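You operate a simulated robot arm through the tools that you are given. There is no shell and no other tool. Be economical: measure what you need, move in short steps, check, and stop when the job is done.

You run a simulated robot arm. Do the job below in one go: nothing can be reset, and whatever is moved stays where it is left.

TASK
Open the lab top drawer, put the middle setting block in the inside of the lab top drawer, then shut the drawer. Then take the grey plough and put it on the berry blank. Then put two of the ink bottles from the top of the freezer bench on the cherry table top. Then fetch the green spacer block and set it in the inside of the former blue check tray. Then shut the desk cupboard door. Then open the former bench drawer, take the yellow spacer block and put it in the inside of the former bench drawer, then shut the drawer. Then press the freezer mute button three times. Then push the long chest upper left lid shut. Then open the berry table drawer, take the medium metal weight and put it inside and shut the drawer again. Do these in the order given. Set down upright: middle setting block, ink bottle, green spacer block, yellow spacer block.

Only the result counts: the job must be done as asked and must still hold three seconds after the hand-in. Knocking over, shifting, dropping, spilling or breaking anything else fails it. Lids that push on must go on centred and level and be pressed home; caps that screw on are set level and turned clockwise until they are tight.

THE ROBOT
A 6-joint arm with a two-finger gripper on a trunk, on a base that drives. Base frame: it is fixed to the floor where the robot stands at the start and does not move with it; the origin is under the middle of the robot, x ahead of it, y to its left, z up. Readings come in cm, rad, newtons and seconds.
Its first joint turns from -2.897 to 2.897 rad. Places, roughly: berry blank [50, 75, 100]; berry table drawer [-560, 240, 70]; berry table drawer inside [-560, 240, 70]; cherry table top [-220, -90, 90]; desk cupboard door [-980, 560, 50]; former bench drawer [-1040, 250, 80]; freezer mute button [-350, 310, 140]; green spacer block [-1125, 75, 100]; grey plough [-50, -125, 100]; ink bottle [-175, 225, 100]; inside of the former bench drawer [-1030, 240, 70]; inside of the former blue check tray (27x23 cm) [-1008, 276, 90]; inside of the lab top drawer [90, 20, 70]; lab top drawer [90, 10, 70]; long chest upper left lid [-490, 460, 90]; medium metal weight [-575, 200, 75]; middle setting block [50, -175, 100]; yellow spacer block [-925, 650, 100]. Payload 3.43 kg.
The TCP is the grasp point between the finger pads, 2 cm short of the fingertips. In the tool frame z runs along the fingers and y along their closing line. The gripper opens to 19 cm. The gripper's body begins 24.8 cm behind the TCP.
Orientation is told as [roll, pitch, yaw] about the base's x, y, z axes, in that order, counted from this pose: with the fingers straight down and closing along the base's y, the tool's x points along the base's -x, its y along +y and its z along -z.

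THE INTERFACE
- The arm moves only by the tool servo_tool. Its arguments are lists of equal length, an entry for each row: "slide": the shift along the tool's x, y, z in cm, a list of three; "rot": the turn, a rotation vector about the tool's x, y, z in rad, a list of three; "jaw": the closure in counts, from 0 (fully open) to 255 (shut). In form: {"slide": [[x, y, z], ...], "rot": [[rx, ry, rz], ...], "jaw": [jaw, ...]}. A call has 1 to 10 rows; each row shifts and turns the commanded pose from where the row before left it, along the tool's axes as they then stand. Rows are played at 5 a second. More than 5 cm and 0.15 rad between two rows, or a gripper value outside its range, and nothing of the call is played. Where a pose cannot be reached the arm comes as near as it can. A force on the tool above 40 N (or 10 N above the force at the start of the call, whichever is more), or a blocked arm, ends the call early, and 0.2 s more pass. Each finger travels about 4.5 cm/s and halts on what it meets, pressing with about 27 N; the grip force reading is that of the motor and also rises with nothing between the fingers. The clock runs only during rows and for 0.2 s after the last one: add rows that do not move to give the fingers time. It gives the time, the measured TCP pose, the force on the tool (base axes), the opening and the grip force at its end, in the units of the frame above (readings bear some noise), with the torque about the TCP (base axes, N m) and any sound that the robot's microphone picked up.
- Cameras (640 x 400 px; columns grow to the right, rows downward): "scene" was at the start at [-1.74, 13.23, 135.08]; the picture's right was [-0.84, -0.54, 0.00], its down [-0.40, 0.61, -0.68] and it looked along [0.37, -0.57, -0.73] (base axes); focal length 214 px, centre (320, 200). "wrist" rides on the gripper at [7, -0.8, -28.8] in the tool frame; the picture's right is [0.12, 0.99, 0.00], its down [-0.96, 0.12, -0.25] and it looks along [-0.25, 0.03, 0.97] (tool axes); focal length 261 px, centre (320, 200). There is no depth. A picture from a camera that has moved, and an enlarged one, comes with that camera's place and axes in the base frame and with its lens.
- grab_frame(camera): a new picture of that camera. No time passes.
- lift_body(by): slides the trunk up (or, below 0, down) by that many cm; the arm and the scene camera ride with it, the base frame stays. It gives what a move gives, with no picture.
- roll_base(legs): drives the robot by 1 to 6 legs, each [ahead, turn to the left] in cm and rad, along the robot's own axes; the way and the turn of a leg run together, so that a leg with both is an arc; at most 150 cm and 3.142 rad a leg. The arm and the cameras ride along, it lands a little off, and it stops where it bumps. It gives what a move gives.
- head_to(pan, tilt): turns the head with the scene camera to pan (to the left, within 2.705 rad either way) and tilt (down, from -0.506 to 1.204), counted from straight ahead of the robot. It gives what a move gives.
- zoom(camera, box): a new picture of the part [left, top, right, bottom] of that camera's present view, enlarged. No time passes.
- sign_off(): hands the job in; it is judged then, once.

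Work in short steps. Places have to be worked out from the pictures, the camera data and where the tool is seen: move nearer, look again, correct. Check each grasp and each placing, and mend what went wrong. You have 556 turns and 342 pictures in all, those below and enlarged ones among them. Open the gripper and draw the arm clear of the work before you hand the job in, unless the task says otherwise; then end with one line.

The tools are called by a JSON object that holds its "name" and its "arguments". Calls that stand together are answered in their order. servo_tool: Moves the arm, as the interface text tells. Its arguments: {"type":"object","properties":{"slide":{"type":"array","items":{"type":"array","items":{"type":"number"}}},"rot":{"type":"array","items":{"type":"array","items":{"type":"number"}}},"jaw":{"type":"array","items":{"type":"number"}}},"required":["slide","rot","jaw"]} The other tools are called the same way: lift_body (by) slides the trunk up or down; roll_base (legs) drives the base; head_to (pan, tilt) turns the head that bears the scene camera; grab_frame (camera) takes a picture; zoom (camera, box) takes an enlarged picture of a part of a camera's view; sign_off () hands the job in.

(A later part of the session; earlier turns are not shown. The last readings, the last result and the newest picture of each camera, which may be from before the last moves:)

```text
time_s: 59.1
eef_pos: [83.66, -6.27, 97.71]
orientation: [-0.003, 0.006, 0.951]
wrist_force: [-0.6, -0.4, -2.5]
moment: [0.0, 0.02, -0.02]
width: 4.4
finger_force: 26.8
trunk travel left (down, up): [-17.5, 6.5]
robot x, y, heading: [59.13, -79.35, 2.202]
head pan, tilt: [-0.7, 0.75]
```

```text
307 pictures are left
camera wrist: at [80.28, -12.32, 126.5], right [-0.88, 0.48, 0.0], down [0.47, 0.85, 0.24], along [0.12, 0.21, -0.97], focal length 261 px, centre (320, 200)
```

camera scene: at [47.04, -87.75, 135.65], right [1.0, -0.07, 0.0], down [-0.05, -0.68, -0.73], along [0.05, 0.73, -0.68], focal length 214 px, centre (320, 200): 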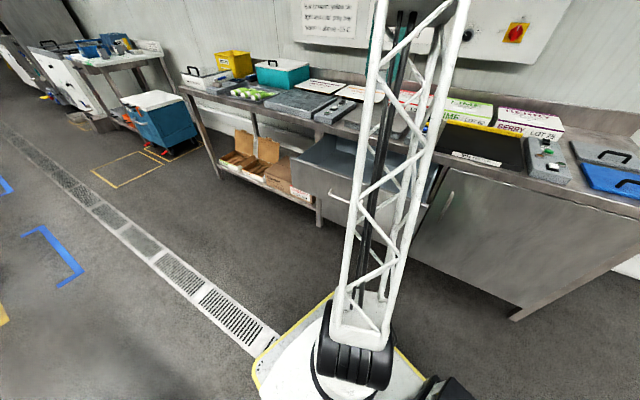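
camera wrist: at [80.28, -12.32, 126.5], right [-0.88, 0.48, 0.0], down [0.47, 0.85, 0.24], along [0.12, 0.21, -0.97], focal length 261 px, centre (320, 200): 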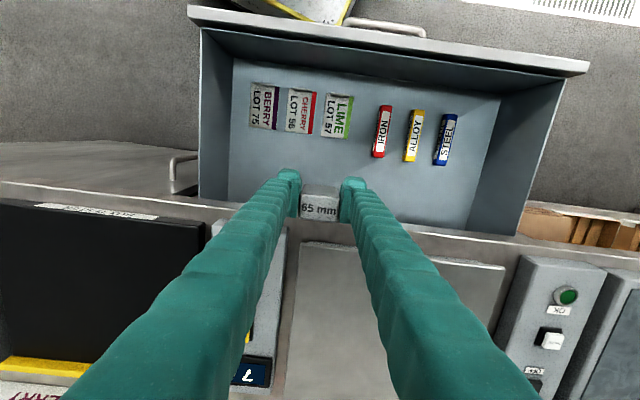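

Margins to bench edge and packs are fine. Descend to near the floor then feel for contact.

{"name": "servo_tool", "arguments": {"slide": [[0, 0, 4.5], [0, 0, 4.5], [0, 0, 4.5], [0, 0, 4.5], [0, 0, 2], [0, 0, 0]], "rot": [[0, 0, 0], [0, 0, 0], [0, 0, 0], [0, 0, 0], [0, 0, 0], [0, 0, 0]], "jaw": [255, 255, 255, 255, 255, 255]}}

{"name": "grab_frame", "arguments": {"camera": "wrist"}}

```text
time_s: 60.5
eef_pos: [83.54, -6.55, 77.61]
orientation: [-0.005, 0.006, 0.95]
wrist_force: [-0.8, -0.5, -2.5]
moment: [-0.01, 0.02, -0.01]
width: 4.4
finger_force: 27.4
trunk travel left (down, up): [-17.5, 6.5]
robot x, y, heading: [59.03, -79.4, 2.201]
head pan, tilt: [-0.7, 0.75]
```

```text
306 pictures are left
camera wrist: at [80.29, -12.43, 106.43], right [-0.88, 0.48, 0.0], down [0.47, 0.85, 0.24], along [0.12, 0.21, -0.97], focal length 261 px, centre (320, 200)
```

wrist: 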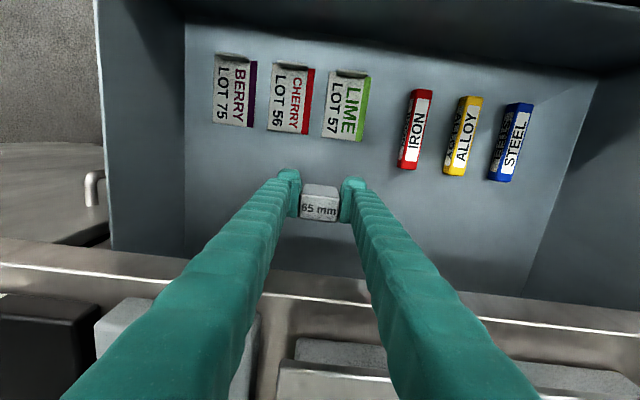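

Clear space under the block. Lower in small steps until the force shows contact.

{"name": "servo_tool", "arguments": {"slide": [[0, 0, 1.5], [0, 0, 1], [0, 0, 0.5], [0, 0, 0.5], [0, 0, 0.5], [0, 0, 0.5], [0, 0, 0.5], [0, 0, 0.5], [0, 0, 0.5], [0, 0, 0.5]], "rot": [[0, 0, 0], [0, 0, 0], [0, 0, 0], [0, 0, 0], [0, 0, 0], [0, 0, 0], [0, 0, 0], [0, 0, 0], [0, 0, 0], [0, 0, 0]], "jaw": [255, 255, 255, 255, 255, 255, 255, 255, 255, 255]}}

```text
time_s: 62.7
eef_pos: [83.54, -6.54, 71.35]
orientation: [-0.003, 0.004, 0.95]
wrist_force: [1.2, -0.4, 25.8]
moment: [0.08, -0.1, -0.02]
width: 4.4
finger_force: 27.7
trunk travel left (down, up): [-17.5, 6.5]
robot x, y, heading: [58.94, -79.53, 2.197]
head pan, tilt: [-0.7, 0.75]
```

Contact (26 N). Relieve slightly and open, then rise.

{"name": "servo_tool", "arguments": {"slide": [[0, 0, -0.2], [0, 0, 0], [0, 0, 0], [0, 0, 0], [0, 0, -3], [0, 0, -4], [0, 0, -4], [0, 0, -4]], "rot": [[0, 0, 0], [0, 0, 0], [0, 0, 0], [0, 0, 0], [0, 0, 0], [0, 0, 0], [0, 0, 0], [0, 0, 0]], "jaw": [255, 180, 160, 160, 160, 160, 160, 160]}}

{"name": "grab_frame", "arguments": {"camera": "wrist"}}

```text
time_s: 64.5
eef_pos: [83.59, -6.43, 86.2]
orientation: [-0.003, 0.009, 0.952]
wrist_force: [0.1, 0.3, -0.6]
moment: [-0.07, 0.04, 0.01]
width: 7.09
finger_force: 0.1
trunk travel left (down, up): [-17.5, 6.5]
robot x, y, heading: [58.78, -79.32, 2.197]
head pan, tilt: [-0.7, 0.75]
```

```text
305 pictures are left
camera wrist: at [80.21, -12.31, 115.14], right [-0.88, 0.48, 0.0], down [0.47, 0.85, 0.24], along [0.12, 0.21, -0.97], focal length 261 px, centre (320, 200)
```

wrist: 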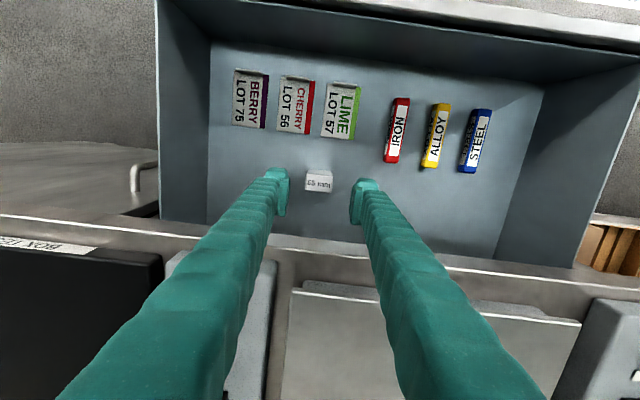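

Block stands upright in the drawer. Lift out, back the base 12 cm for room, and move the hand in front of the drawer with fingers closed.

{"name": "servo_tool", "arguments": {"slide": [[0, 0, -4.5], [0, 0, -4.5], [0, 0, -4.5], [0, 0, -4.5]], "rot": [[0, 0, 0], [0, 0, 0], [0, 0, 0], [0, 0, 0]], "jaw": [160, 200, 255, 255]}}

{"name": "roll_base", "arguments": {"legs": [[-12, 0]]}}

{"name": "servo_tool", "arguments": {"slide": [[3.5, 2.48, 0], [3.5, 2.48, 0], [3.5, 2.48, 0], [3.5, 2.48, 0], [3.5, 2.48, 0], [3.5, 2.48, 0], [3.5, 2.48, 0], [3.5, 2.48, 0], [0, 0, 0]], "rot": [[0, 0, 0], [0, 0, 0], [0, 0, 0], [0, 0, 0], [0, 0, 0], [0, 0, 0], [0, 0, 0], [0, 0, 0], [0, 0, 0]], "jaw": [255, 255, 255, 255, 255, 255, 255, 255, 255]}}

{"name": "grab_frame", "arguments": {"camera": "wrist"}}

```text
time_s: 65.5
eef_pos: [83.54, -6.3, 104.26]
orientation: [-0.004, 0.006, 0.951]
wrist_force: [0.5, 0.1, -0.2]
moment: [-0.08, 0.02, -0.03]
width: 0.12
finger_force: 0.0
trunk travel left (down, up): [-17.5, 6.5]
robot x, y, heading: [58.62, -79.56, 2.199]
head pan, tilt: [-0.7, 0.75]
```

```text
time_s: 66.7
eef_pos: [90.55, -16.02, 104.35]
orientation: [-0.003, 0.004, 0.951]
wrist_force: [-0.3, 0.5, 0.0]
moment: [-0.03, 0.03, 0.02]
width: 0.01
finger_force: 26.8
trunk travel left (down, up): [-17.5, 6.5]
robot x, y, heading: [66.32, -89.49, 2.199]
head pan, tilt: [-0.7, 0.75]
```

```text
time_s: 68.7
eef_pos: [57.93, -27.25, 104.45]
orientation: [-0.003, 0.005, 0.952]
wrist_force: [0.3, -0.5, 0.2]
moment: [0.01, 0.04, -0.01]
width: 0.0
finger_force: 27.2
trunk travel left (down, up): [-17.5, 6.5]
robot x, y, heading: [66.17, -89.38, 2.196]
head pan, tilt: [-0.7, 0.75]
```

```text
304 pictures are left
camera wrist: at [54.7, -33.33, 133.25], right [-0.88, 0.48, 0.0], down [0.47, 0.85, 0.24], along [0.12, 0.21, -0.97], focal length 261 px, centre (320, 200)
```

wrist: 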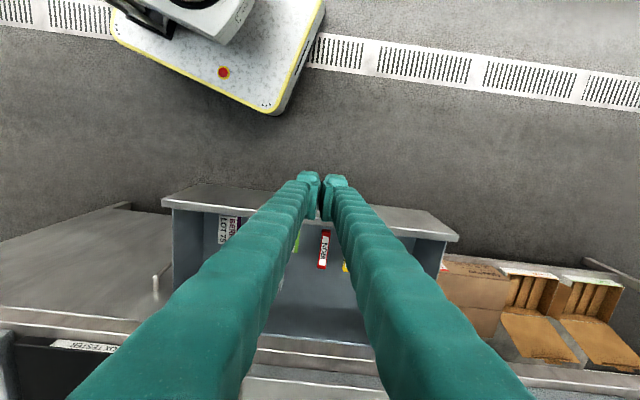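

The hand is in front of the panel. Descend to handle height and look.

{"name": "servo_tool", "arguments": {"slide": [[0, 0, 4.5], [0, 0, 4.5], [0, 0, 4.5], [0, 0, 4.5], [0, 0, 4.5], [0, 0, 4.5], [0, 0, 4], [0, 0, 0]], "rot": [[0, 0, 0], [0, 0, 0], [0, 0, 0], [0, 0, 0], [0, 0, 0], [0, 0, 0], [0, 0, 0], [0, 0, 0]], "jaw": [255, 255, 255, 255, 255, 255, 255, 255]}}

{"name": "grab_frame", "arguments": {"camera": "wrist"}}

```text
time_s: 70.5
eef_pos: [58.3, -27.58, 73.27]
orientation: [-0.003, 0.004, 0.952]
wrist_force: [-0.6, 0.4, 0.1]
moment: [0.01, -0.02, 0.01]
width: 0.0
finger_force: 27.1
trunk travel left (down, up): [-17.5, 6.5]
robot x, y, heading: [66.08, -89.75, 2.196]
head pan, tilt: [-0.7, 0.75]
```

```text
303 pictures are left
camera wrist: at [54.93, -33.52, 102.13], right [-0.88, 0.48, 0.0], down [0.47, 0.85, 0.24], along [0.12, 0.21, -0.97], focal length 261 px, centre (320, 200)
```

wrist: 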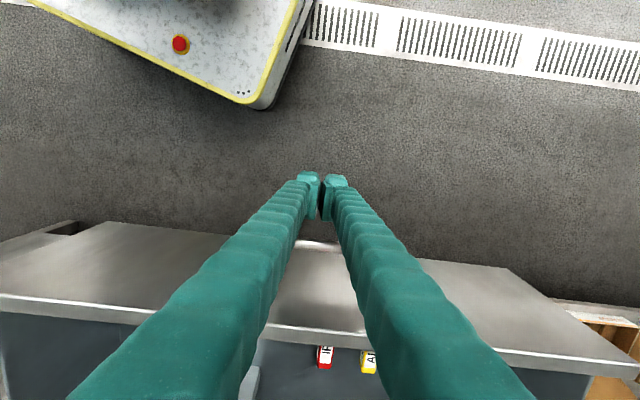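

The handle bar is just behind the fingers. Push it gently toward the bench.

{"name": "servo_tool", "arguments": {"slide": [[-1.5, 0, 0], [-1.5, 0, 0], [-0.8, 0, 0], [-0.8, 0, 0], [-1.2, 0, 0], [-1.2, 0, 0], [-1.4, 0, 0], [-1.4, 0, 0], [-1.4, 0, 0], [-1.4, 0, 0]], "rot": [[0, 0, 0], [0, 0, 0], [0, 0, 0], [0, 0, 0], [0, 0, 0], [0, 0, 0], [0, 0, 0], [0, 0, 0], [0, 0, 0], [0, 0, 0]], "jaw": [255, 255, 255, 255, 255, 255, 255, 255, 255, 255]}}

{"name": "grab_frame", "arguments": {"camera": "wrist"}}

```text
time_s: 72.7
eef_pos: [65.57, -17.2, 73.34]
orientation: [-0.004, 0.006, 0.952]
wrist_force: [0.6, 0.2, -0.1]
moment: [0.04, -0.03, -0.01]
width: 0.0
finger_force: 34.5
trunk travel left (down, up): [-17.5, 6.5]
robot x, y, heading: [66.04, -89.23, 2.197]
head pan, tilt: [-0.7, 0.75]
```

```text
302 pictures are left
camera wrist: at [62.17, -23.21, 102.19], right [-0.88, 0.48, 0.0], down [0.47, 0.85, 0.24], along [0.12, 0.21, -0.97], focal length 261 px, centre (320, 200)
```

wrist: 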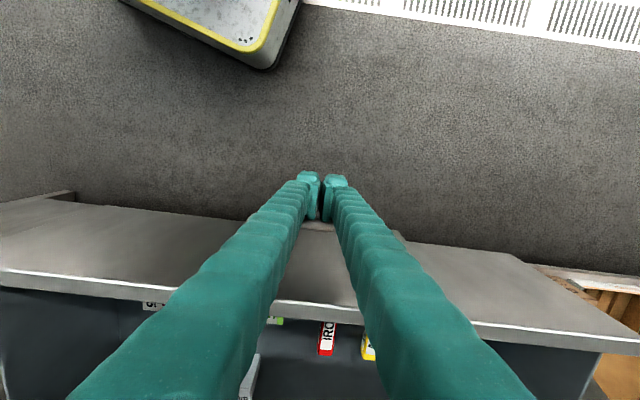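

The drawer is moving in smoothly; about 20 cm to go.

{"name": "servo_tool", "arguments": {"slide": [[-1.2, 0, 0], [-1.4, 0, 0], [-1.4, 0, 0], [-1.4, 0, 0], [-1.4, 0, 0], [-1.4, 0, 0], [-1.4, 0, 0], [-1.4, 0, 0], [-1.4, 0, 0], [-1.2, 0, 0]], "rot": [[0, 0, 0], [0, 0, 0], [0, 0, 0], [0, 0, 0], [0, 0, 0], [0, 0, 0], [0, 0, 0], [0, 0, 0], [0, 0, 0], [0, 0, 0]], "jaw": [255, 255, 255, 255, 255, 255, 255, 255, 255, 255]}}

{"name": "servo_tool", "arguments": {"slide": [[-1.2, 0, 0], [-1, 0, 0], [-0.8, 0, 0], [-0.8, 0, 0], [-0.8, 0, 0], [-0.8, 0, 0], [-0.8, 0, 0], [-0.8, 0, 0], [-0.8, 0, 0], [-0.8, 0, 0]], "rot": [[0, 0, 0], [0, 0, 0], [0, 0, 0], [0, 0, 0], [0, 0, 0], [0, 0, 0], [0, 0, 0], [0, 0, 0], [0, 0, 0], [0, 0, 0]], "jaw": [255, 255, 255, 255, 255, 255, 255, 255, 255, 255]}}

{"name": "grab_frame", "arguments": {"camera": "wrist"}}

```text
time_s: 74.9
eef_pos: [73.41, -6.05, 73.45]
orientation: [-0.005, 0.006, 0.951]
wrist_force: [-0.4, -0.9, -0.2]
moment: [0.03, 0.0, 0.0]
width: 0.02
finger_force: 34.0
trunk travel left (down, up): [-17.5, 6.5]
robot x, y, heading: [66.08, -89.36, 2.198]
head pan, tilt: [-0.7, 0.75]
```

```text
time_s: 76.6
eef_pos: [76.41, -1.59, 73.1]
orientation: [-0.007, 0.014, 0.953]
wrist_force: [-4.3, -8.3, 2.9]
moment: [0.12, -0.15, -0.02]
width: 0.61
finger_force: 34.2
trunk travel left (down, up): [-17.5, 6.5]
robot x, y, heading: [66.13, -89.44, 2.198]
head pan, tilt: [-0.7, 0.75]
stopped in row 8: the force on the tool passed its limit at 51 N (the readings are from after the stop); the commanded pose is now the measured one
```

```text
301 pictures are left
camera wrist: at [73.32, -7.39, 102.03], right [-0.88, 0.48, -0.01], down [0.46, 0.85, 0.23], along [0.12, 0.2, -0.97], focal length 261 px, centre (320, 200)
```

wrist: 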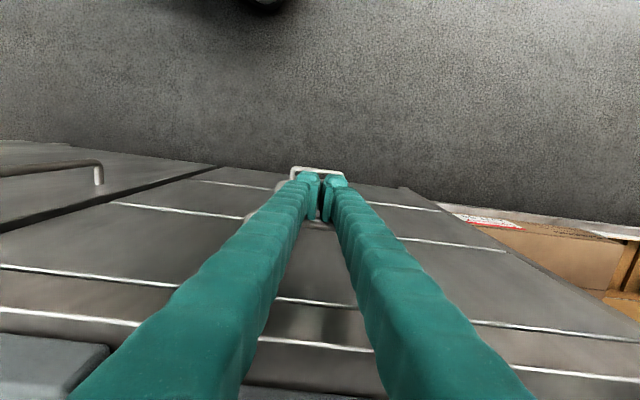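

Stopped at 51 N — probably shut. Back off and check with the cameras.

{"name": "servo_tool", "arguments": {"slide": [[4, 0, 0], [4, 0, 0], [4, 0, 0], [4, 0, 0], [0, 0, -4.5], [0, 0, -4.5], [0, 0, -4.5], [0, 0, -4.5], [0, 0, -4.5], [0, 0, -4.5]], "rot": [[0, 0, 0], [0, 0, 0], [0, 0, 0], [0, 0, 0], [0, 0, 0], [0, 0, 0], [0, 0, 0], [0, 0, 0], [0, 0, 0], [0, 0, 0]], "jaw": [255, 255, 255, 255, 255, 255, 255, 255, 255, 255]}}

{"name": "grab_frame", "arguments": {"camera": "wrist"}}

{"name": "grab_frame", "arguments": {"camera": "scene"}}

```text
time_s: 78.8
eef_pos: [67.3, -14.24, 100.37]
orientation: [-0.009, 0.014, 0.954]
wrist_force: [0.2, 0.7, 0.1]
moment: [-0.09, 0.0, 0.0]
width: 0.02
finger_force: 34.5
trunk travel left (down, up): [-17.5, 6.5]
robot x, y, heading: [66.09, -89.33, 2.198]
head pan, tilt: [-0.7, 0.75]
```

```text
300 pictures are left
camera wrist: at [64.11, -19.96, 129.25], right [-0.88, 0.48, -0.01], down [0.46, 0.85, 0.23], along [0.12, 0.2, -0.97], focal length 261 px, centre (320, 200)
```

wrist: 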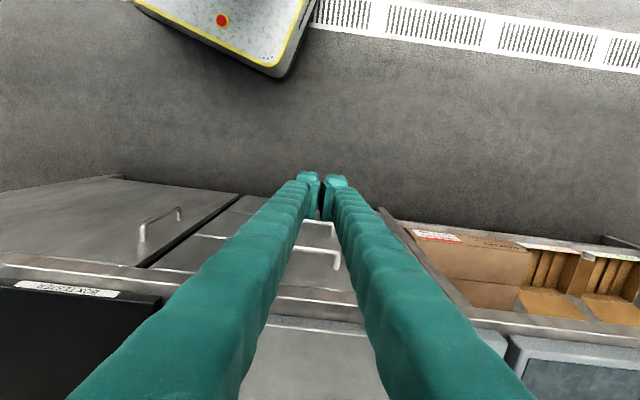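

```text
299 pictures are left
camera scene: at [54.14, -97.55, 135.64], right [1.0, -0.07, 0.0], down [-0.05, -0.68, -0.73], along [0.05, 0.73, -0.68], focal length 214 px, centre (320, 200)
```

scene: 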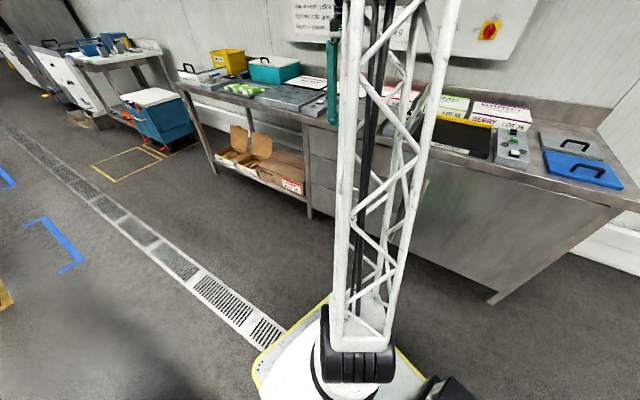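

{"name": "zoom", "arguments": {"camera": "wrist", "box": [120, 170, 420, 350]}}

{"name": "zoom", "arguments": {"camera": "scene", "box": [290, 100, 450, 220]}}

```text
2.13 times, centred on (270, 260) of wrist
camera zoom: at [64.11, -19.96, 129.25], right [-0.88, 0.48, -0.01], down [0.46, 0.85, 0.23], along [0.12, 0.2, -0.97], focal length 556 px, centre (427, 72)
```

zoom: 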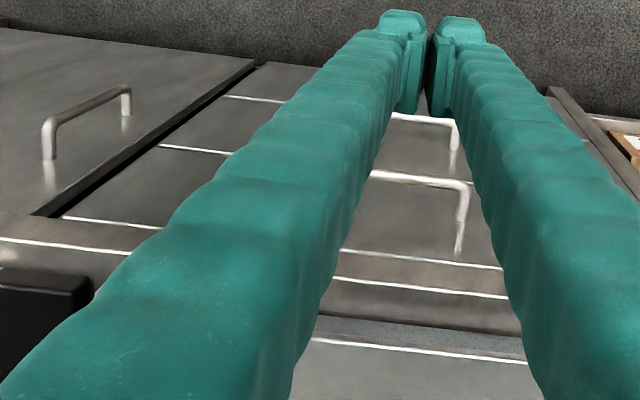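

```text
3.33 times, centred on (370, 160) of scene
camera zoom: at [54.14, -97.55, 135.64], right [1.0, -0.07, 0.0], down [-0.05, -0.68, -0.73], along [0.05, 0.73, -0.68], focal length 715 px, centre (153, 333)
```

zoom: 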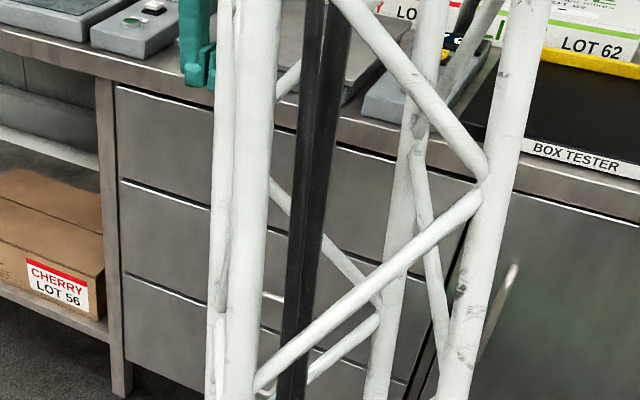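

The drawer is flush shut. Next the grey plough near (-46,-117): drive along the aisle and turn the arm toward the machine bench.

{"name": "roll_base", "arguments": {"legs": [[0, 0.676], [78, 0], [0, 1.87]]}}

{"name": "head_to", "arguments": {"pan": -0.5, "tilt": 0.7}}

{"name": "grab_frame", "arguments": {"camera": "scene"}}

{"name": "grab_frame", "arguments": {"camera": "wrist"}}

```text
time_s: 89.5
eef_pos: [-53.36, -129.25, 100.37]
orientation: [-0.008, 0.015, -2.803]
wrist_force: [0.2, 0.3, -0.6]
moment: [0.01, 0.01, -0.01]
width: 0.0
finger_force: 34.3
trunk travel left (down, up): [-17.5, 6.5]
robot x, y, heading: [-8.76, -68.55, -1.559]
head pan, tilt: [-0.7, 0.75]
```

```text
time_s: 90.3
eef_pos: [-53.28, -129.15, 100.33]
orientation: [-0.007, 0.014, -2.803]
wrist_force: [-0.9, -0.1, 0.2]
moment: [0.0, 0.01, 0.03]
width: 0.0
finger_force: 34.8
trunk travel left (down, up): [-17.5, 6.5]
robot x, y, heading: [-9.3, -68.64, -1.554]
head pan, tilt: [-0.499, 0.7]
```

```text
296 pictures are left
camera scene: at [6.68, -69.63, 136.07], right [-0.89, 0.47, 0.0], down [0.3, 0.57, -0.76], along [-0.36, -0.68, -0.64], focal length 214 px, centre (320, 200)
```

scene: 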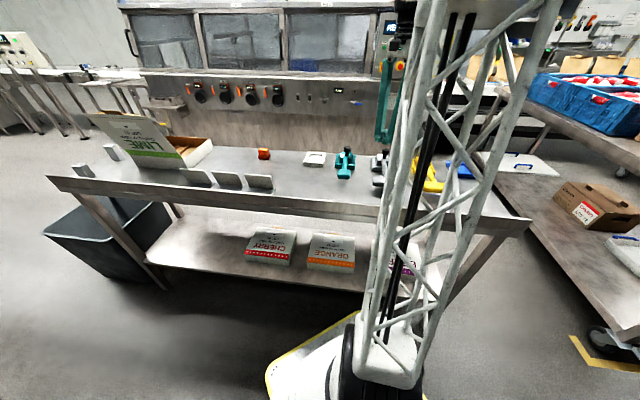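

```text
295 pictures are left
camera wrist: at [-47.17, -126.4, 129.25], right [0.44, -0.9, 0.0], down [-0.87, -0.43, 0.23], along [-0.21, -0.1, -0.97], focal length 261 px, centre (320, 200)
```

wrist: 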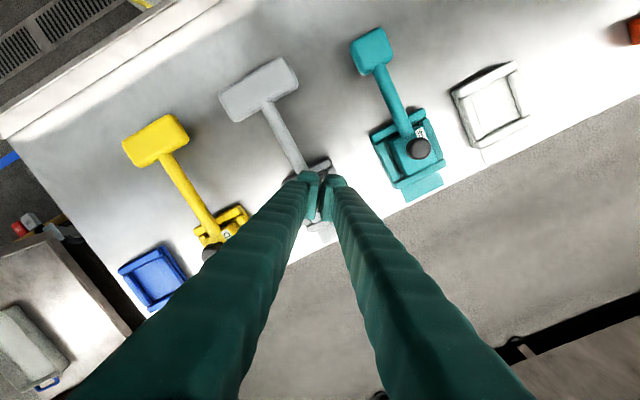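

The tool hangs right over the grey plough. Rise and move aside to see its whole shape.

{"name": "servo_tool", "arguments": {"slide": [[0, 0, -4.5], [3, 3, -2], [3, 3, -2], [3, 3, 0]], "rot": [[0, 0, 0], [0, 0, 0], [0, 0, 0], [0, 0, 0]], "jaw": [255, 200, 160, 120]}}

{"name": "zoom", "arguments": {"camera": "wrist", "box": [100, 80, 420, 280]}}

{"name": "zoom", "arguments": {"camera": "scene", "box": [300, 130, 480, 230]}}

```text
time_s: 91.3
eef_pos: [-41.99, -134.83, 108.97]
orientation: [-0.007, 0.015, -2.803]
wrist_force: [0.0, 0.8, 0.9]
moment: [-0.05, -0.14, -0.01]
width: 6.75
finger_force: 0.0
trunk travel left (down, up): [-17.5, 6.5]
robot x, y, heading: [-8.91, -68.31, -1.557]
head pan, tilt: [-0.499, 0.7]
```

```text
2.00 times, centred on (260, 180) of wrist
camera zoom: at [-35.83, -131.94, 137.9], right [0.44, -0.9, 0.0], down [-0.87, -0.43, 0.23], along [-0.21, -0.1, -0.97], focal length 521 px, centre (440, 240)
```

zoom: 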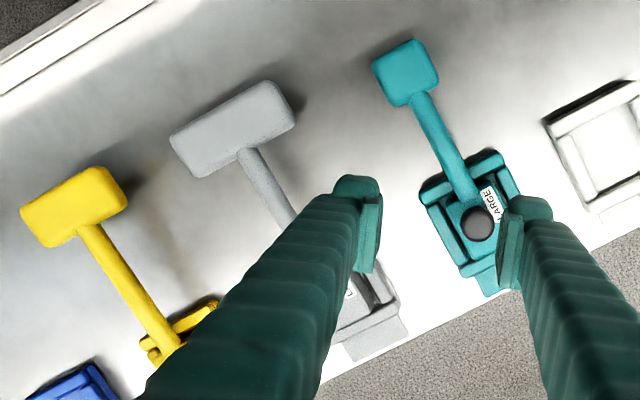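

```text
3.56 times, centred on (390, 180) of scene
camera zoom: at [6.66, -69.62, 136.08], right [-0.89, 0.47, 0.0], down [0.3, 0.57, -0.76], along [-0.36, -0.68, -0.64], focal length 763 px, centre (71, 271)
```

zoom: 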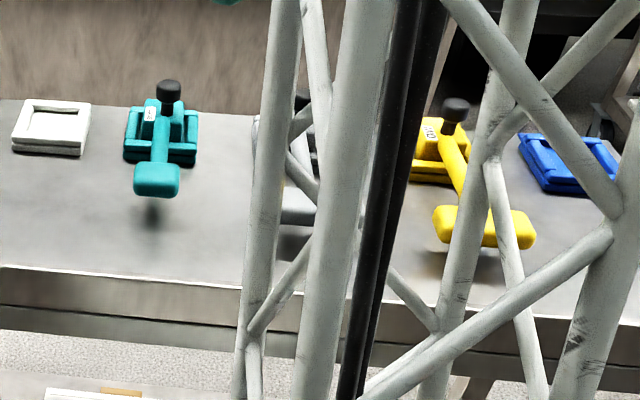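

The plough is a base block with a black knob on top, plus a cantilevered stem and head. Go over it with open jaws, higher, to see the grey one properly.

{"name": "servo_tool", "arguments": {"slide": [[-2.8, -1.5, -2], [-2.8, -1.5, -2], [-2.8, -1.5, -2], [-2.8, -1.4, -2], [0, 0, 0]], "rot": [[0, 0, 0.1], [0, 0, 0.1], [0, 0, 0.1], [0, 0, 0.1], [0, 0, 0]], "jaw": [80, 40, 0, 0, 0]}}

{"name": "grab_frame", "arguments": {"camera": "wrist"}}

```text
time_s: 92.5
eef_pos: [-53.98, -131.2, 116.89]
orientation: [-0.012, 0.009, 3.081]
wrist_force: [0.3, 0.6, 0.0]
moment: [-0.02, 0.04, -0.01]
width: 17.17
finger_force: 0.0
trunk travel left (down, up): [-17.5, 6.5]
robot x, y, heading: [-8.85, -68.32, -1.558]
head pan, tilt: [-0.499, 0.7]
```

```text
292 pictures are left
camera wrist: at [-47.14, -131.1, 145.75], right [0.06, -1.0, -0.01], down [-0.97, -0.06, 0.24], along [-0.24, 0.0, -0.97], focal length 261 px, centre (320, 200)
```

wrist: 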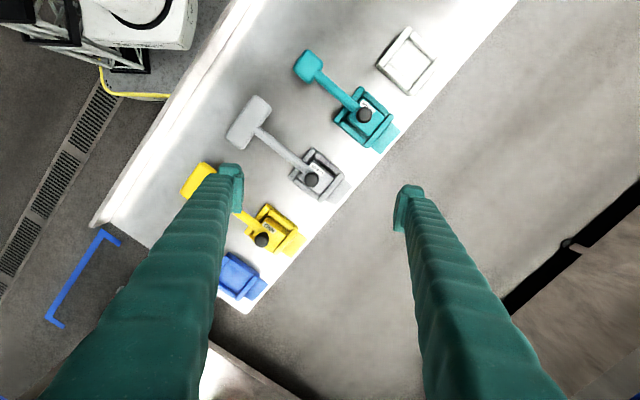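

{"name": "zoom", "arguments": {"camera": "wrist", "box": [210, 70, 370, 220]}}

```text
2.67 times, centred on (290, 145) of wrist
camera zoom: at [-47.14, -131.1, 145.75], right [0.06, -1.0, -0.01], down [-0.97, -0.06, 0.24], along [-0.24, 0.0, -0.97], focal length 695 px, centre (400, 347)
```

zoom: 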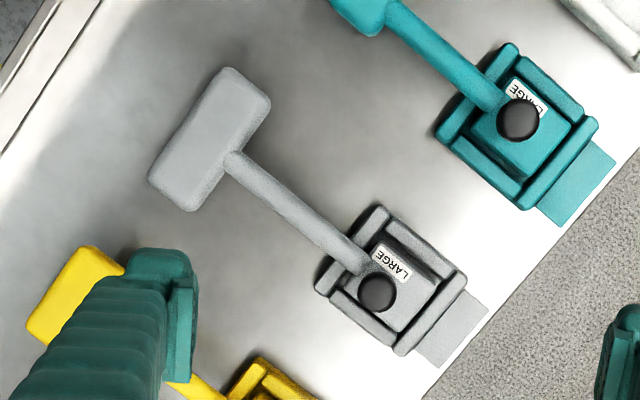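

Grey plough: knob at (-56,-129), stem from (-54,-128) to (-46.7,-117.4) at z≈90.5, head beyond. I'll grip the stem mid-length, near the likely balance point, closing across it.

{"name": "servo_tool", "arguments": {"slide": [[0, 0, 0], [0, 0, 0], [0, 0, 0], [0, 0, 0], [0, 0, 0], [0, 0, 0], [0, 0, 0], [4.55, -0.9, 0], [4.55, -0.9, 0], [0, 0, 4]], "rot": [[0, 0, -0.147], [0, 0, -0.147], [0, 0, -0.147], [0, 0, -0.147], [0, 0, -0.147], [0, 0, -0.147], [0, 0, -0.147], [0, 0, 0], [0, 0, 0], [0, 0, 0]], "jaw": [40, 80, 120, 150, 150, 150, 150, 150, 150, 150]}}

{"name": "grab_frame", "arguments": {"camera": "wrist"}}

```text
time_s: 94.7
eef_pos: [-50.29, -122.62, 113.08]
orientation: [0.004, 0.014, -2.174]
wrist_force: [0.6, -0.4, 0.4]
moment: [-0.11, 0.1, 0.0]
width: 7.84
finger_force: 0.0
trunk travel left (down, up): [-17.5, 6.5]
robot x, y, heading: [-8.95, -68.42, -1.559]
head pan, tilt: [-0.499, 0.7]
```

```text
290 pictures are left
camera wrist: at [-47.08, -116.6, 141.92], right [0.89, -0.46, 0.0], down [-0.45, -0.86, 0.23], along [-0.11, -0.21, -0.97], focal length 261 px, centre (320, 200)
```

wrist: 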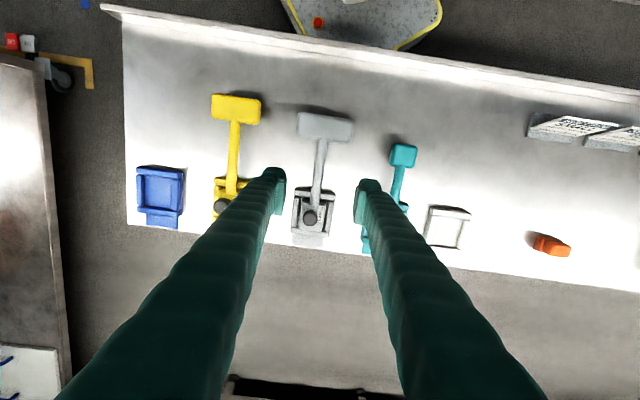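

Stem lies centred between the fingers. Descend in two stages.

{"name": "servo_tool", "arguments": {"slide": [[0, 0, 4.5], [0, 0, 4.5], [0, 0, 4.5], [0, 0, 2], [0, 0, 0]], "rot": [[0, 0, 0], [0, 0, 0], [0, 0, 0], [0, 0, 0], [0, 0, 0]], "jaw": [150, 150, 170, 175, 175]}}

{"name": "grab_frame", "arguments": {"camera": "wrist"}}

```text
time_s: 95.9
eef_pos: [-50.16, -122.57, 97.43]
orientation: [0.003, 0.016, -2.175]
wrist_force: [0.7, -0.9, 0.5]
moment: [-0.03, -0.01, 0.0]
width: 5.97
finger_force: 0.1
trunk travel left (down, up): [-17.5, 6.5]
robot x, y, heading: [-8.89, -68.62, -1.557]
head pan, tilt: [-0.499, 0.7]
```

```text
289 pictures are left
camera wrist: at [-47.12, -116.54, 126.31], right [0.89, -0.47, 0.0], down [-0.45, -0.86, 0.23], along [-0.1, -0.21, -0.97], focal length 261 px, centre (320, 200)
```

wrist: 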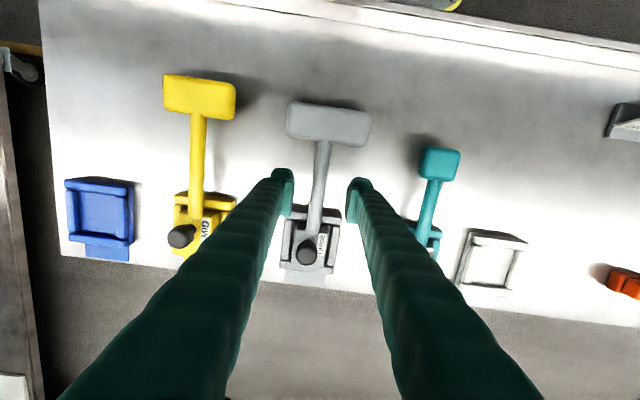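

Good. Down to the stem and close.

{"name": "servo_tool", "arguments": {"slide": [[0, 0, 3.5], [0, 0, 3.2], [0, 0, 0], [0, 0, 0], [0, 0, 0], [0, 0, 0]], "rot": [[0, 0, 0], [0, 0, 0], [0, 0, 0], [0, 0, 0], [0, 0, 0], [0, 0, 0]], "jaw": [175, 175, 255, 255, 255, 255]}}

{"name": "zoom", "arguments": {"camera": "wrist", "box": [200, 80, 440, 280]}}

```text
time_s: 97.3
eef_pos: [-50.13, -122.44, 90.78]
orientation: [0.002, 0.015, -2.175]
wrist_force: [-0.7, 0.2, -0.2]
moment: [0.09, -0.06, 0.01]
width: 1.87
finger_force: 26.2
trunk travel left (down, up): [-17.5, 6.5]
robot x, y, heading: [-8.95, -68.56, -1.552]
head pan, tilt: [-0.499, 0.7]
```

```text
2.00 times, centred on (320, 180) of wrist
camera zoom: at [-47.05, -116.44, 119.66], right [0.89, -0.47, 0.0], down [-0.45, -0.86, 0.23], along [-0.1, -0.21, -0.97], focal length 521 px, centre (320, 240)
```

zoom: 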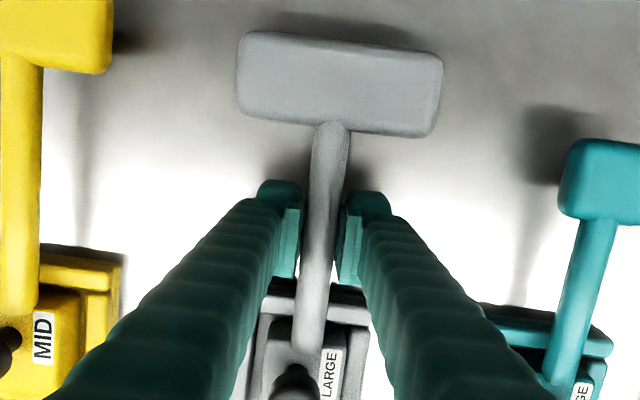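

Gripped (1.87 cm). Lift slowly a few cm and check for tilting and whether the nest stays.

{"name": "servo_tool", "arguments": {"slide": [[0, 0, -0.5], [0, 0, -1], [0, 0, -1], [0, 0, -1.5], [0, 0, -1.5], [0, 0, 0]], "rot": [[0, 0, 0], [0, 0, 0], [0, 0, 0], [0, 0, 0], [0, 0, 0], [0, 0, 0]], "jaw": [255, 255, 255, 255, 255, 255]}}

{"name": "grab_frame", "arguments": {"camera": "wrist"}}

{"name": "zoom", "arguments": {"camera": "scene", "box": [300, 130, 480, 230]}}

```text
time_s: 98.7
eef_pos: [-50.15, -122.62, 96.32]
orientation: [0.003, 0.014, -2.174]
wrist_force: [-0.5, 0.3, -3.9]
moment: [0.3, -0.24, -0.01]
width: 1.86
finger_force: 27.1
trunk travel left (down, up): [-17.5, 6.5]
robot x, y, heading: [-9.15, -68.48, -1.549]
head pan, tilt: [-0.499, 0.7]
```

```text
287 pictures are left
camera wrist: at [-47.09, -116.5, 125.17], right [0.89, -0.47, 0.0], down [-0.45, -0.86, 0.23], along [-0.1, -0.21, -0.97], focal length 261 px, centre (320, 200)
```

wrist: 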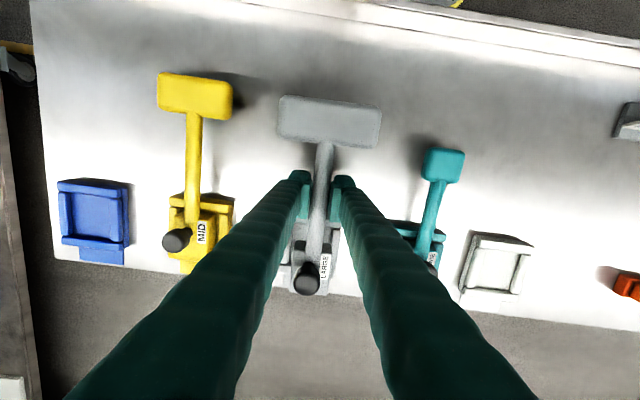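

```text
3.56 times, centred on (390, 180) of scene
camera zoom: at [6.68, -69.65, 136.07], right [-0.89, 0.47, 0.0], down [0.3, 0.57, -0.76], along [-0.36, -0.68, -0.64], focal length 763 px, centre (71, 271)
```

zoom: 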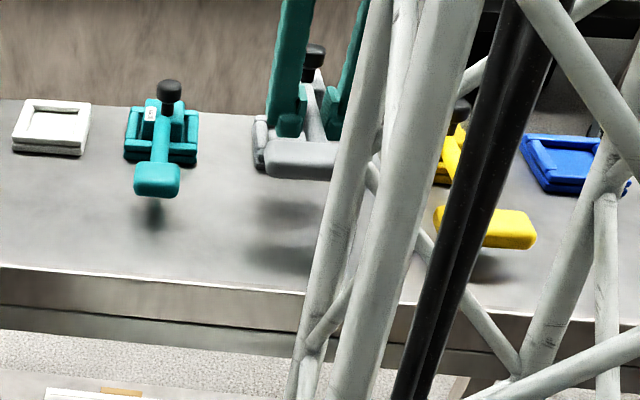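

Plough is out of its nest, level, with its weight near the knob (9.8 cm from the grip) but held. Lift to carrying height and drive to face the berry blank at the lab bench.

{"name": "servo_tool", "arguments": {"slide": [[0, 0, -3], [0, 0, -4], [0, 0, -4], [0, 0, -4], [0, 0, -2], [0, 0, 0]], "rot": [[0, 0, 0], [0, 0, 0], [0, 0, 0], [0, 0, 0], [0, 0, 0], [0, 0, 0]], "jaw": [255, 255, 255, 255, 255, 255]}}

{"name": "roll_base", "arguments": {"legs": [[0, 2.871], [68, 0], [0, -0.356]]}}

{"name": "head_to", "arguments": {"pan": 0.3, "tilt": 0.6}}

{"name": "grab_frame", "arguments": {"camera": "scene"}}

{"name": "grab_frame", "arguments": {"camera": "wrist"}}

```text
time_s: 100.1
eef_pos: [-50.31, -122.83, 113.21]
orientation: [0.005, 0.015, -2.175]
wrist_force: [-1.2, 0.1, -4.2]
moment: [0.27, -0.16, -0.01]
width: 1.87
finger_force: 26.8
trunk travel left (down, up): [-17.5, 6.5]
robot x, y, heading: [-8.84, -68.65, -1.562]
head pan, tilt: [-0.499, 0.7]
```

```text
time_s: 112.0
eef_pos: [72.68, 16.96, 113.25]
orientation: [0.003, 0.015, 0.35]
wrist_force: [-0.4, -0.8, -4.9]
moment: [-0.11, 0.37, 0.04]
width: 1.87
finger_force: 27.0
trunk travel left (down, up): [-17.5, 6.5]
robot x, y, heading: [7.78, -3.47, 0.964]
head pan, tilt: [-0.499, 0.7]
```

```text
time_s: 113.2
eef_pos: [72.73, 17.04, 113.21]
orientation: [0.004, 0.014, 0.349]
wrist_force: [-0.2, 0.3, -4.4]
moment: [-0.1, 0.39, -0.01]
width: 1.86
finger_force: 26.8
trunk travel left (down, up): [-17.5, 6.5]
robot x, y, heading: [8.01, -3.04, 0.973]
head pan, tilt: [0.3, 0.6]
```

```text
285 pictures are left
camera scene: at [-9.45, 11.62, 136.93], right [0.95, -0.3, 0.0], down [-0.17, -0.54, -0.82], along [0.25, 0.79, -0.57], focal length 214 px, centre (320, 200)
```

scene: 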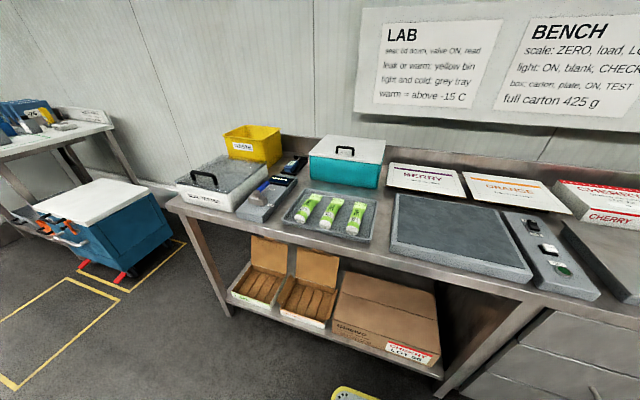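

```text
284 pictures are left
camera wrist: at [66.98, 13.91, 142.15], right [-0.45, 0.89, 0.0], down [0.87, 0.44, 0.23], along [0.21, 0.11, -0.97], focal length 261 px, centre (320, 200)
```

wrist: 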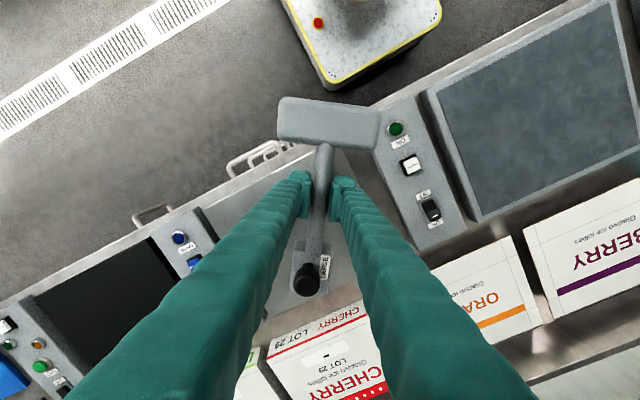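

Plough still firmly held. Sheet centre is near (68,86). Drive 9 cm closer, turn the stem square to the bench, and look.

{"name": "roll_base", "arguments": {"legs": [[9, 0]]}}

{"name": "servo_tool", "arguments": {"slide": [[0, 0, 0], [0, 0, 0], [0, 0, 0], [0, 0, 0], [0, 0, 0], [0, 0, 0]], "rot": [[0, 0, -0.124], [0, 0, -0.124], [0, 0, -0.124], [0, 0, -0.124], [0, 0, -0.124], [0, 0, 0]], "jaw": [255, 255, 255, 255, 255, 255]}}

```text
time_s: 114.3
eef_pos: [77.71, 24.44, 113.32]
orientation: [0.004, 0.016, 0.349]
wrist_force: [0.8, -0.2, -3.9]
moment: [-0.13, 0.33, -0.02]
width: 1.85
finger_force: 26.8
trunk travel left (down, up): [-17.5, 6.5]
robot x, y, heading: [12.63, 4.32, 0.972]
head pan, tilt: [0.3, 0.6]
```

```text
time_s: 115.7
eef_pos: [77.9, 24.47, 113.38]
orientation: [0.01, 0.009, 0.97]
wrist_force: [0.3, 0.7, -3.9]
moment: [-0.31, 0.23, 0.03]
width: 1.88
finger_force: 27.4
trunk travel left (down, up): [-17.5, 6.5]
robot x, y, heading: [12.67, 4.09, 0.971]
head pan, tilt: [0.3, 0.6]
```

Now slide toward the sheet at carrying height.

{"name": "servo_tool", "arguments": {"slide": [[-2.5, 3.6, 0], [-2.5, 3.6, 0], [-2.5, 3.6, 0], [-2.5, 3.6, 0], [-2.5, 3.6, 0], [-2.5, 3.6, 0], [-2.5, 3.6, 0], [-2.5, 3.6, 0], [-2.5, 3.6, 0], [-2.5, 3.6, 0]], "rot": [[0, 0, 0], [0, 0, 0], [0, 0, 0], [0, 0, 0], [0, 0, 0], [0, 0, 0], [0, 0, 0], [0, 0, 0], [0, 0, 0], [0, 0, 0]], "jaw": [255, 255, 255, 255, 255, 255, 255, 255, 255, 255]}}

{"name": "grab_frame", "arguments": {"camera": "wrist"}}

```text
time_s: 117.9
eef_pos: [62.31, 65.63, 113.55]
orientation: [0.01, 0.012, 0.968]
wrist_force: [0.0, -0.4, -3.5]
moment: [-0.16, 0.22, -0.03]
width: 1.85
finger_force: 26.9
trunk travel left (down, up): [-17.5, 6.5]
robot x, y, heading: [12.68, 4.0, 0.97]
head pan, tilt: [0.3, 0.6]
```

```text
283 pictures are left
camera wrist: at [59.53, 59.36, 142.28], right [-0.89, 0.46, 0.01], down [0.45, 0.86, 0.24], along [0.1, 0.22, -0.97], focal length 261 px, centre (320, 200)
```

wrist: 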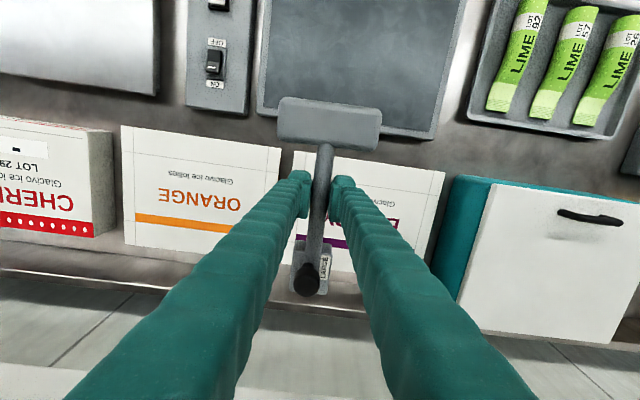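

Re-triangulated: the sheet is at z≈91, centre (58.6,76), about 32 x 20 cm. To keep the head off the light table I turn the plough to lie along the bench, then move over the sheet's centre.

{"name": "servo_tool", "arguments": {"slide": [[0, 0, 0], [0, 0, 0], [0, 0, 0], [0, 0, 0], [0, 0, 0], [0, 0, 0], [0, 0, 0], [0, 0, 0], [0, 0, 0], [0, 0, 0]], "rot": [[0, 0, 0.14], [0, 0, 0.14], [0, 0, 0.14], [0, 0, 0.14], [0, 0, 0.14], [0, 0, 0.14], [0, 0, 0.14], [0, 0, 0.14], [0, 0, 0.14], [0, 0, 0.14]], "jaw": [255, 255, 255, 255, 255, 255, 255, 255, 255, 255]}}

{"name": "servo_tool", "arguments": {"slide": [[0, 0, 0], [4, 2.2, 0], [4, 2.2, 0], [4, 2.2, 0], [0, 0, 0]], "rot": [[0, 0, 0.14], [0, 0, 0.03], [0, 0, 0], [0, 0, 0], [0, 0, 0]], "jaw": [255, 255, 255, 255, 255]}}

{"name": "grab_frame", "arguments": {"camera": "wrist"}}

{"name": "grab_frame", "arguments": {"camera": "scene"}}

```text
time_s: 120.1
eef_pos: [62.39, 65.52, 113.47]
orientation: [-0.009, 0.013, -0.433]
wrist_force: [0.2, 0.3, -4.9]
moment: [0.21, 0.37, -0.03]
width: 1.87
finger_force: 27.0
trunk travel left (down, up): [-17.5, 6.5]
robot x, y, heading: [12.85, 3.78, 0.975]
head pan, tilt: [0.3, 0.6]
```

```text
time_s: 121.3
eef_pos: [55.97, 77.69, 113.54]
orientation: [-0.011, 0.01, -0.601]
wrist_force: [0.5, 0.1, -5.0]
moment: [0.18, 0.35, -0.01]
width: 1.89
finger_force: 28.3
trunk travel left (down, up): [-17.5, 6.5]
robot x, y, heading: [12.51, 4.4, 0.966]
head pan, tilt: [0.3, 0.6]
```

```text
282 pictures are left
camera wrist: at [50.29, 81.11, 142.35], right [0.46, 0.89, -0.01], down [0.86, -0.45, 0.24], along [0.2, -0.12, -0.97], focal length 261 px, centre (320, 200)
```

wrist: 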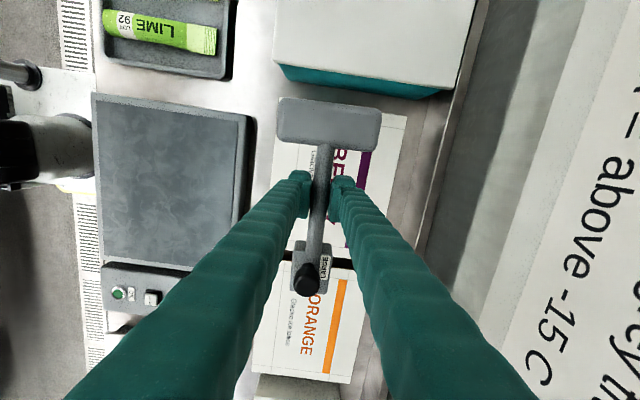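

```text
281 pictures are left
camera scene: at [-4.38, 19.06, 136.92], right [0.95, -0.3, 0.0], down [-0.17, -0.54, -0.82], along [0.25, 0.79, -0.57], focal length 214 px, centre (320, 200)
```

scene: 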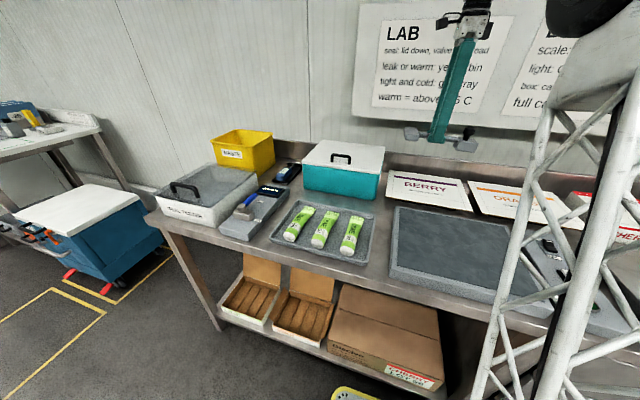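

Geometry looks right: head 4 cm clear of the teal box, base within the sheet. Descend near the sheet.

{"name": "servo_tool", "arguments": {"slide": [[-0.7, 0, 4], [0, 0, 4], [0, 0, 4], [0, 0, 2.5], [0, 0, 0]], "rot": [[0, 0, 0], [0, 0, 0], [0, 0, 0], [0, 0, 0], [0, 0, 0]], "jaw": [255, 255, 255, 255, 255]}}

{"name": "grab_frame", "arguments": {"camera": "wrist"}}

{"name": "zoom", "arguments": {"camera": "scene", "box": [340, 80, 540, 230]}}

```text
time_s: 122.5
eef_pos: [56.27, 77.08, 99.01]
orientation: [-0.01, 0.01, -0.6]
wrist_force: [0.8, -1.2, -4.5]
moment: [0.22, 0.32, 0.01]
width: 1.85
finger_force: 26.9
trunk travel left (down, up): [-17.5, 6.5]
robot x, y, heading: [12.69, 4.37, 0.967]
head pan, tilt: [0.3, 0.6]
```

```text
280 pictures are left
camera wrist: at [50.56, 80.54, 127.8], right [0.46, 0.89, -0.01], down [0.86, -0.45, 0.24], along [0.2, -0.12, -0.97], focal length 261 px, centre (320, 200)
```

wrist: 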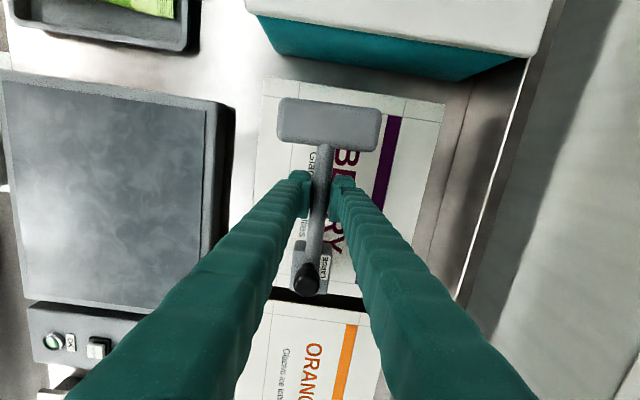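

```text
2.67 times, centred on (440, 155) of scene
camera zoom: at [-4.39, 19.04, 136.93], right [0.95, -0.3, 0.0], down [-0.17, -0.54, -0.82], along [0.25, 0.79, -0.57], focal length 572 px, centre (0, 320)
```

zoom: 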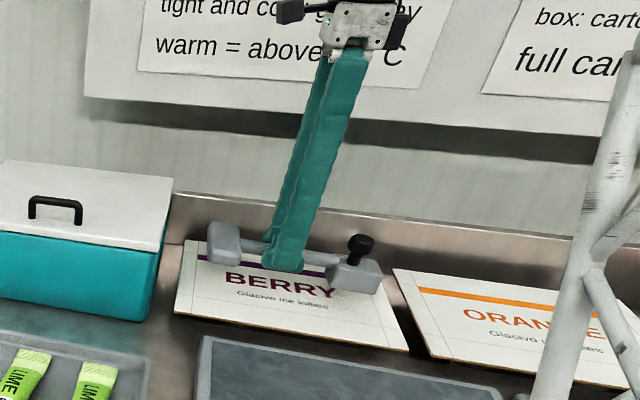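

Everything lies over the sheet. Lower slowly until contact.

{"name": "servo_tool", "arguments": {"slide": [[0, 0, 1.5], [0, 0, 1], [0, 0, 0.5], [0, 0, 0.5], [0, 0, 0.4], [0, 0, 0.4], [0, 0, 0.4], [0, 0, 0.4], [0, 0, 0]], "rot": [[0, 0, 0], [0, 0, 0], [0, 0, 0], [0, 0, 0], [0, 0, 0], [0, 0, 0], [0, 0, 0], [0, 0, 0], [0, 0, 0]], "jaw": [255, 255, 255, 255, 255, 255, 255, 255, 255]}}

{"name": "zoom", "arguments": {"camera": "scene", "box": [340, 80, 540, 230]}}

```text
time_s: 124.5
eef_pos: [56.13, 77.14, 93.8]
orientation: [-0.011, 0.011, -0.599]
wrist_force: [-2.2, 1.3, 9.7]
moment: [-0.34, -0.45, 0.03]
width: 1.61
finger_force: 27.6
trunk travel left (down, up): [-17.5, 6.5]
robot x, y, heading: [13.04, 4.08, 0.97]
head pan, tilt: [0.3, 0.6]
```

```text
2.67 times, centred on (440, 155) of scene
camera zoom: at [-4.43, 19.01, 136.93], right [0.95, -0.3, 0.0], down [-0.17, -0.54, -0.83], along [0.25, 0.79, -0.56], focal length 572 px, centre (0, 320)
```

zoom: 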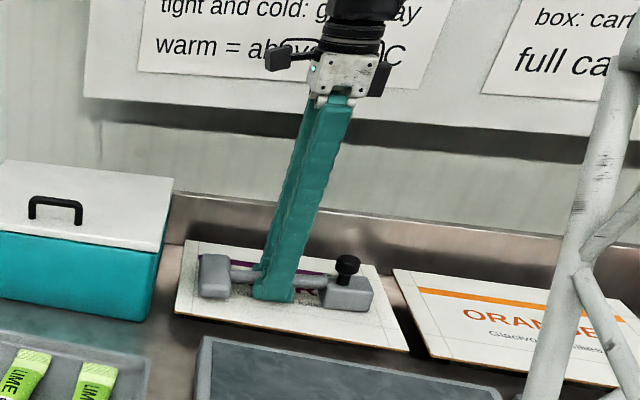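

Base touches. Release gently and lift.

{"name": "servo_tool", "arguments": {"slide": [[0, 0, 0], [0, 0, 0], [0, 0, 0], [0, 0, -1.5], [0, 0, -3], [0, 0, -4.5], [0, 0, -4.5]], "rot": [[0, 0, 0], [0, 0, 0], [0, 0, 0], [0, 0, 0], [0, 0, 0], [0, 0, 0], [0, 0, 0]], "jaw": [210, 180, 170, 170, 170, 170, 170]}}

{"name": "grab_frame", "arguments": {"camera": "wrist"}}

{"name": "zoom", "arguments": {"camera": "scene", "box": [340, 80, 540, 230]}}

```text
time_s: 126.1
eef_pos: [56.48, 77.22, 107.38]
orientation: [-0.011, 0.011, -0.602]
wrist_force: [0.4, 0.1, -0.1]
moment: [-0.07, 0.02, -0.01]
width: 6.31
finger_force: 0.1
trunk travel left (down, up): [-17.5, 6.5]
robot x, y, heading: [12.52, 4.2, 0.97]
head pan, tilt: [0.3, 0.6]
```

```text
277 pictures are left
camera wrist: at [50.78, 80.61, 136.25], right [0.46, 0.89, -0.01], down [0.86, -0.45, 0.24], along [0.2, -0.12, -0.97], focal length 261 px, centre (320, 200)
```

wrist: 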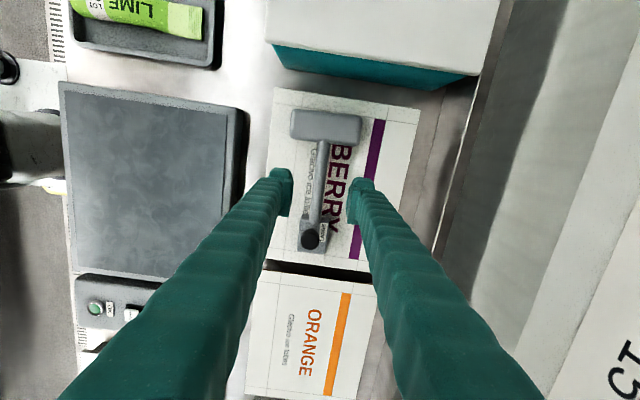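

```text
2.67 times, centred on (440, 155) of scene
camera zoom: at [-4.39, 19.04, 136.92], right [0.95, -0.3, 0.0], down [-0.17, -0.54, -0.82], along [0.25, 0.79, -0.57], focal length 572 px, centre (0, 320)
```

zoom: 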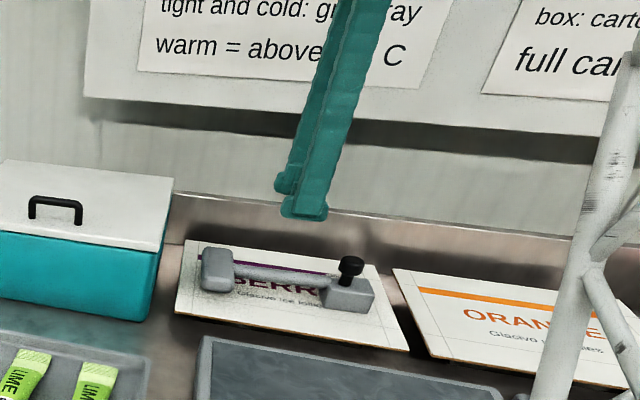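

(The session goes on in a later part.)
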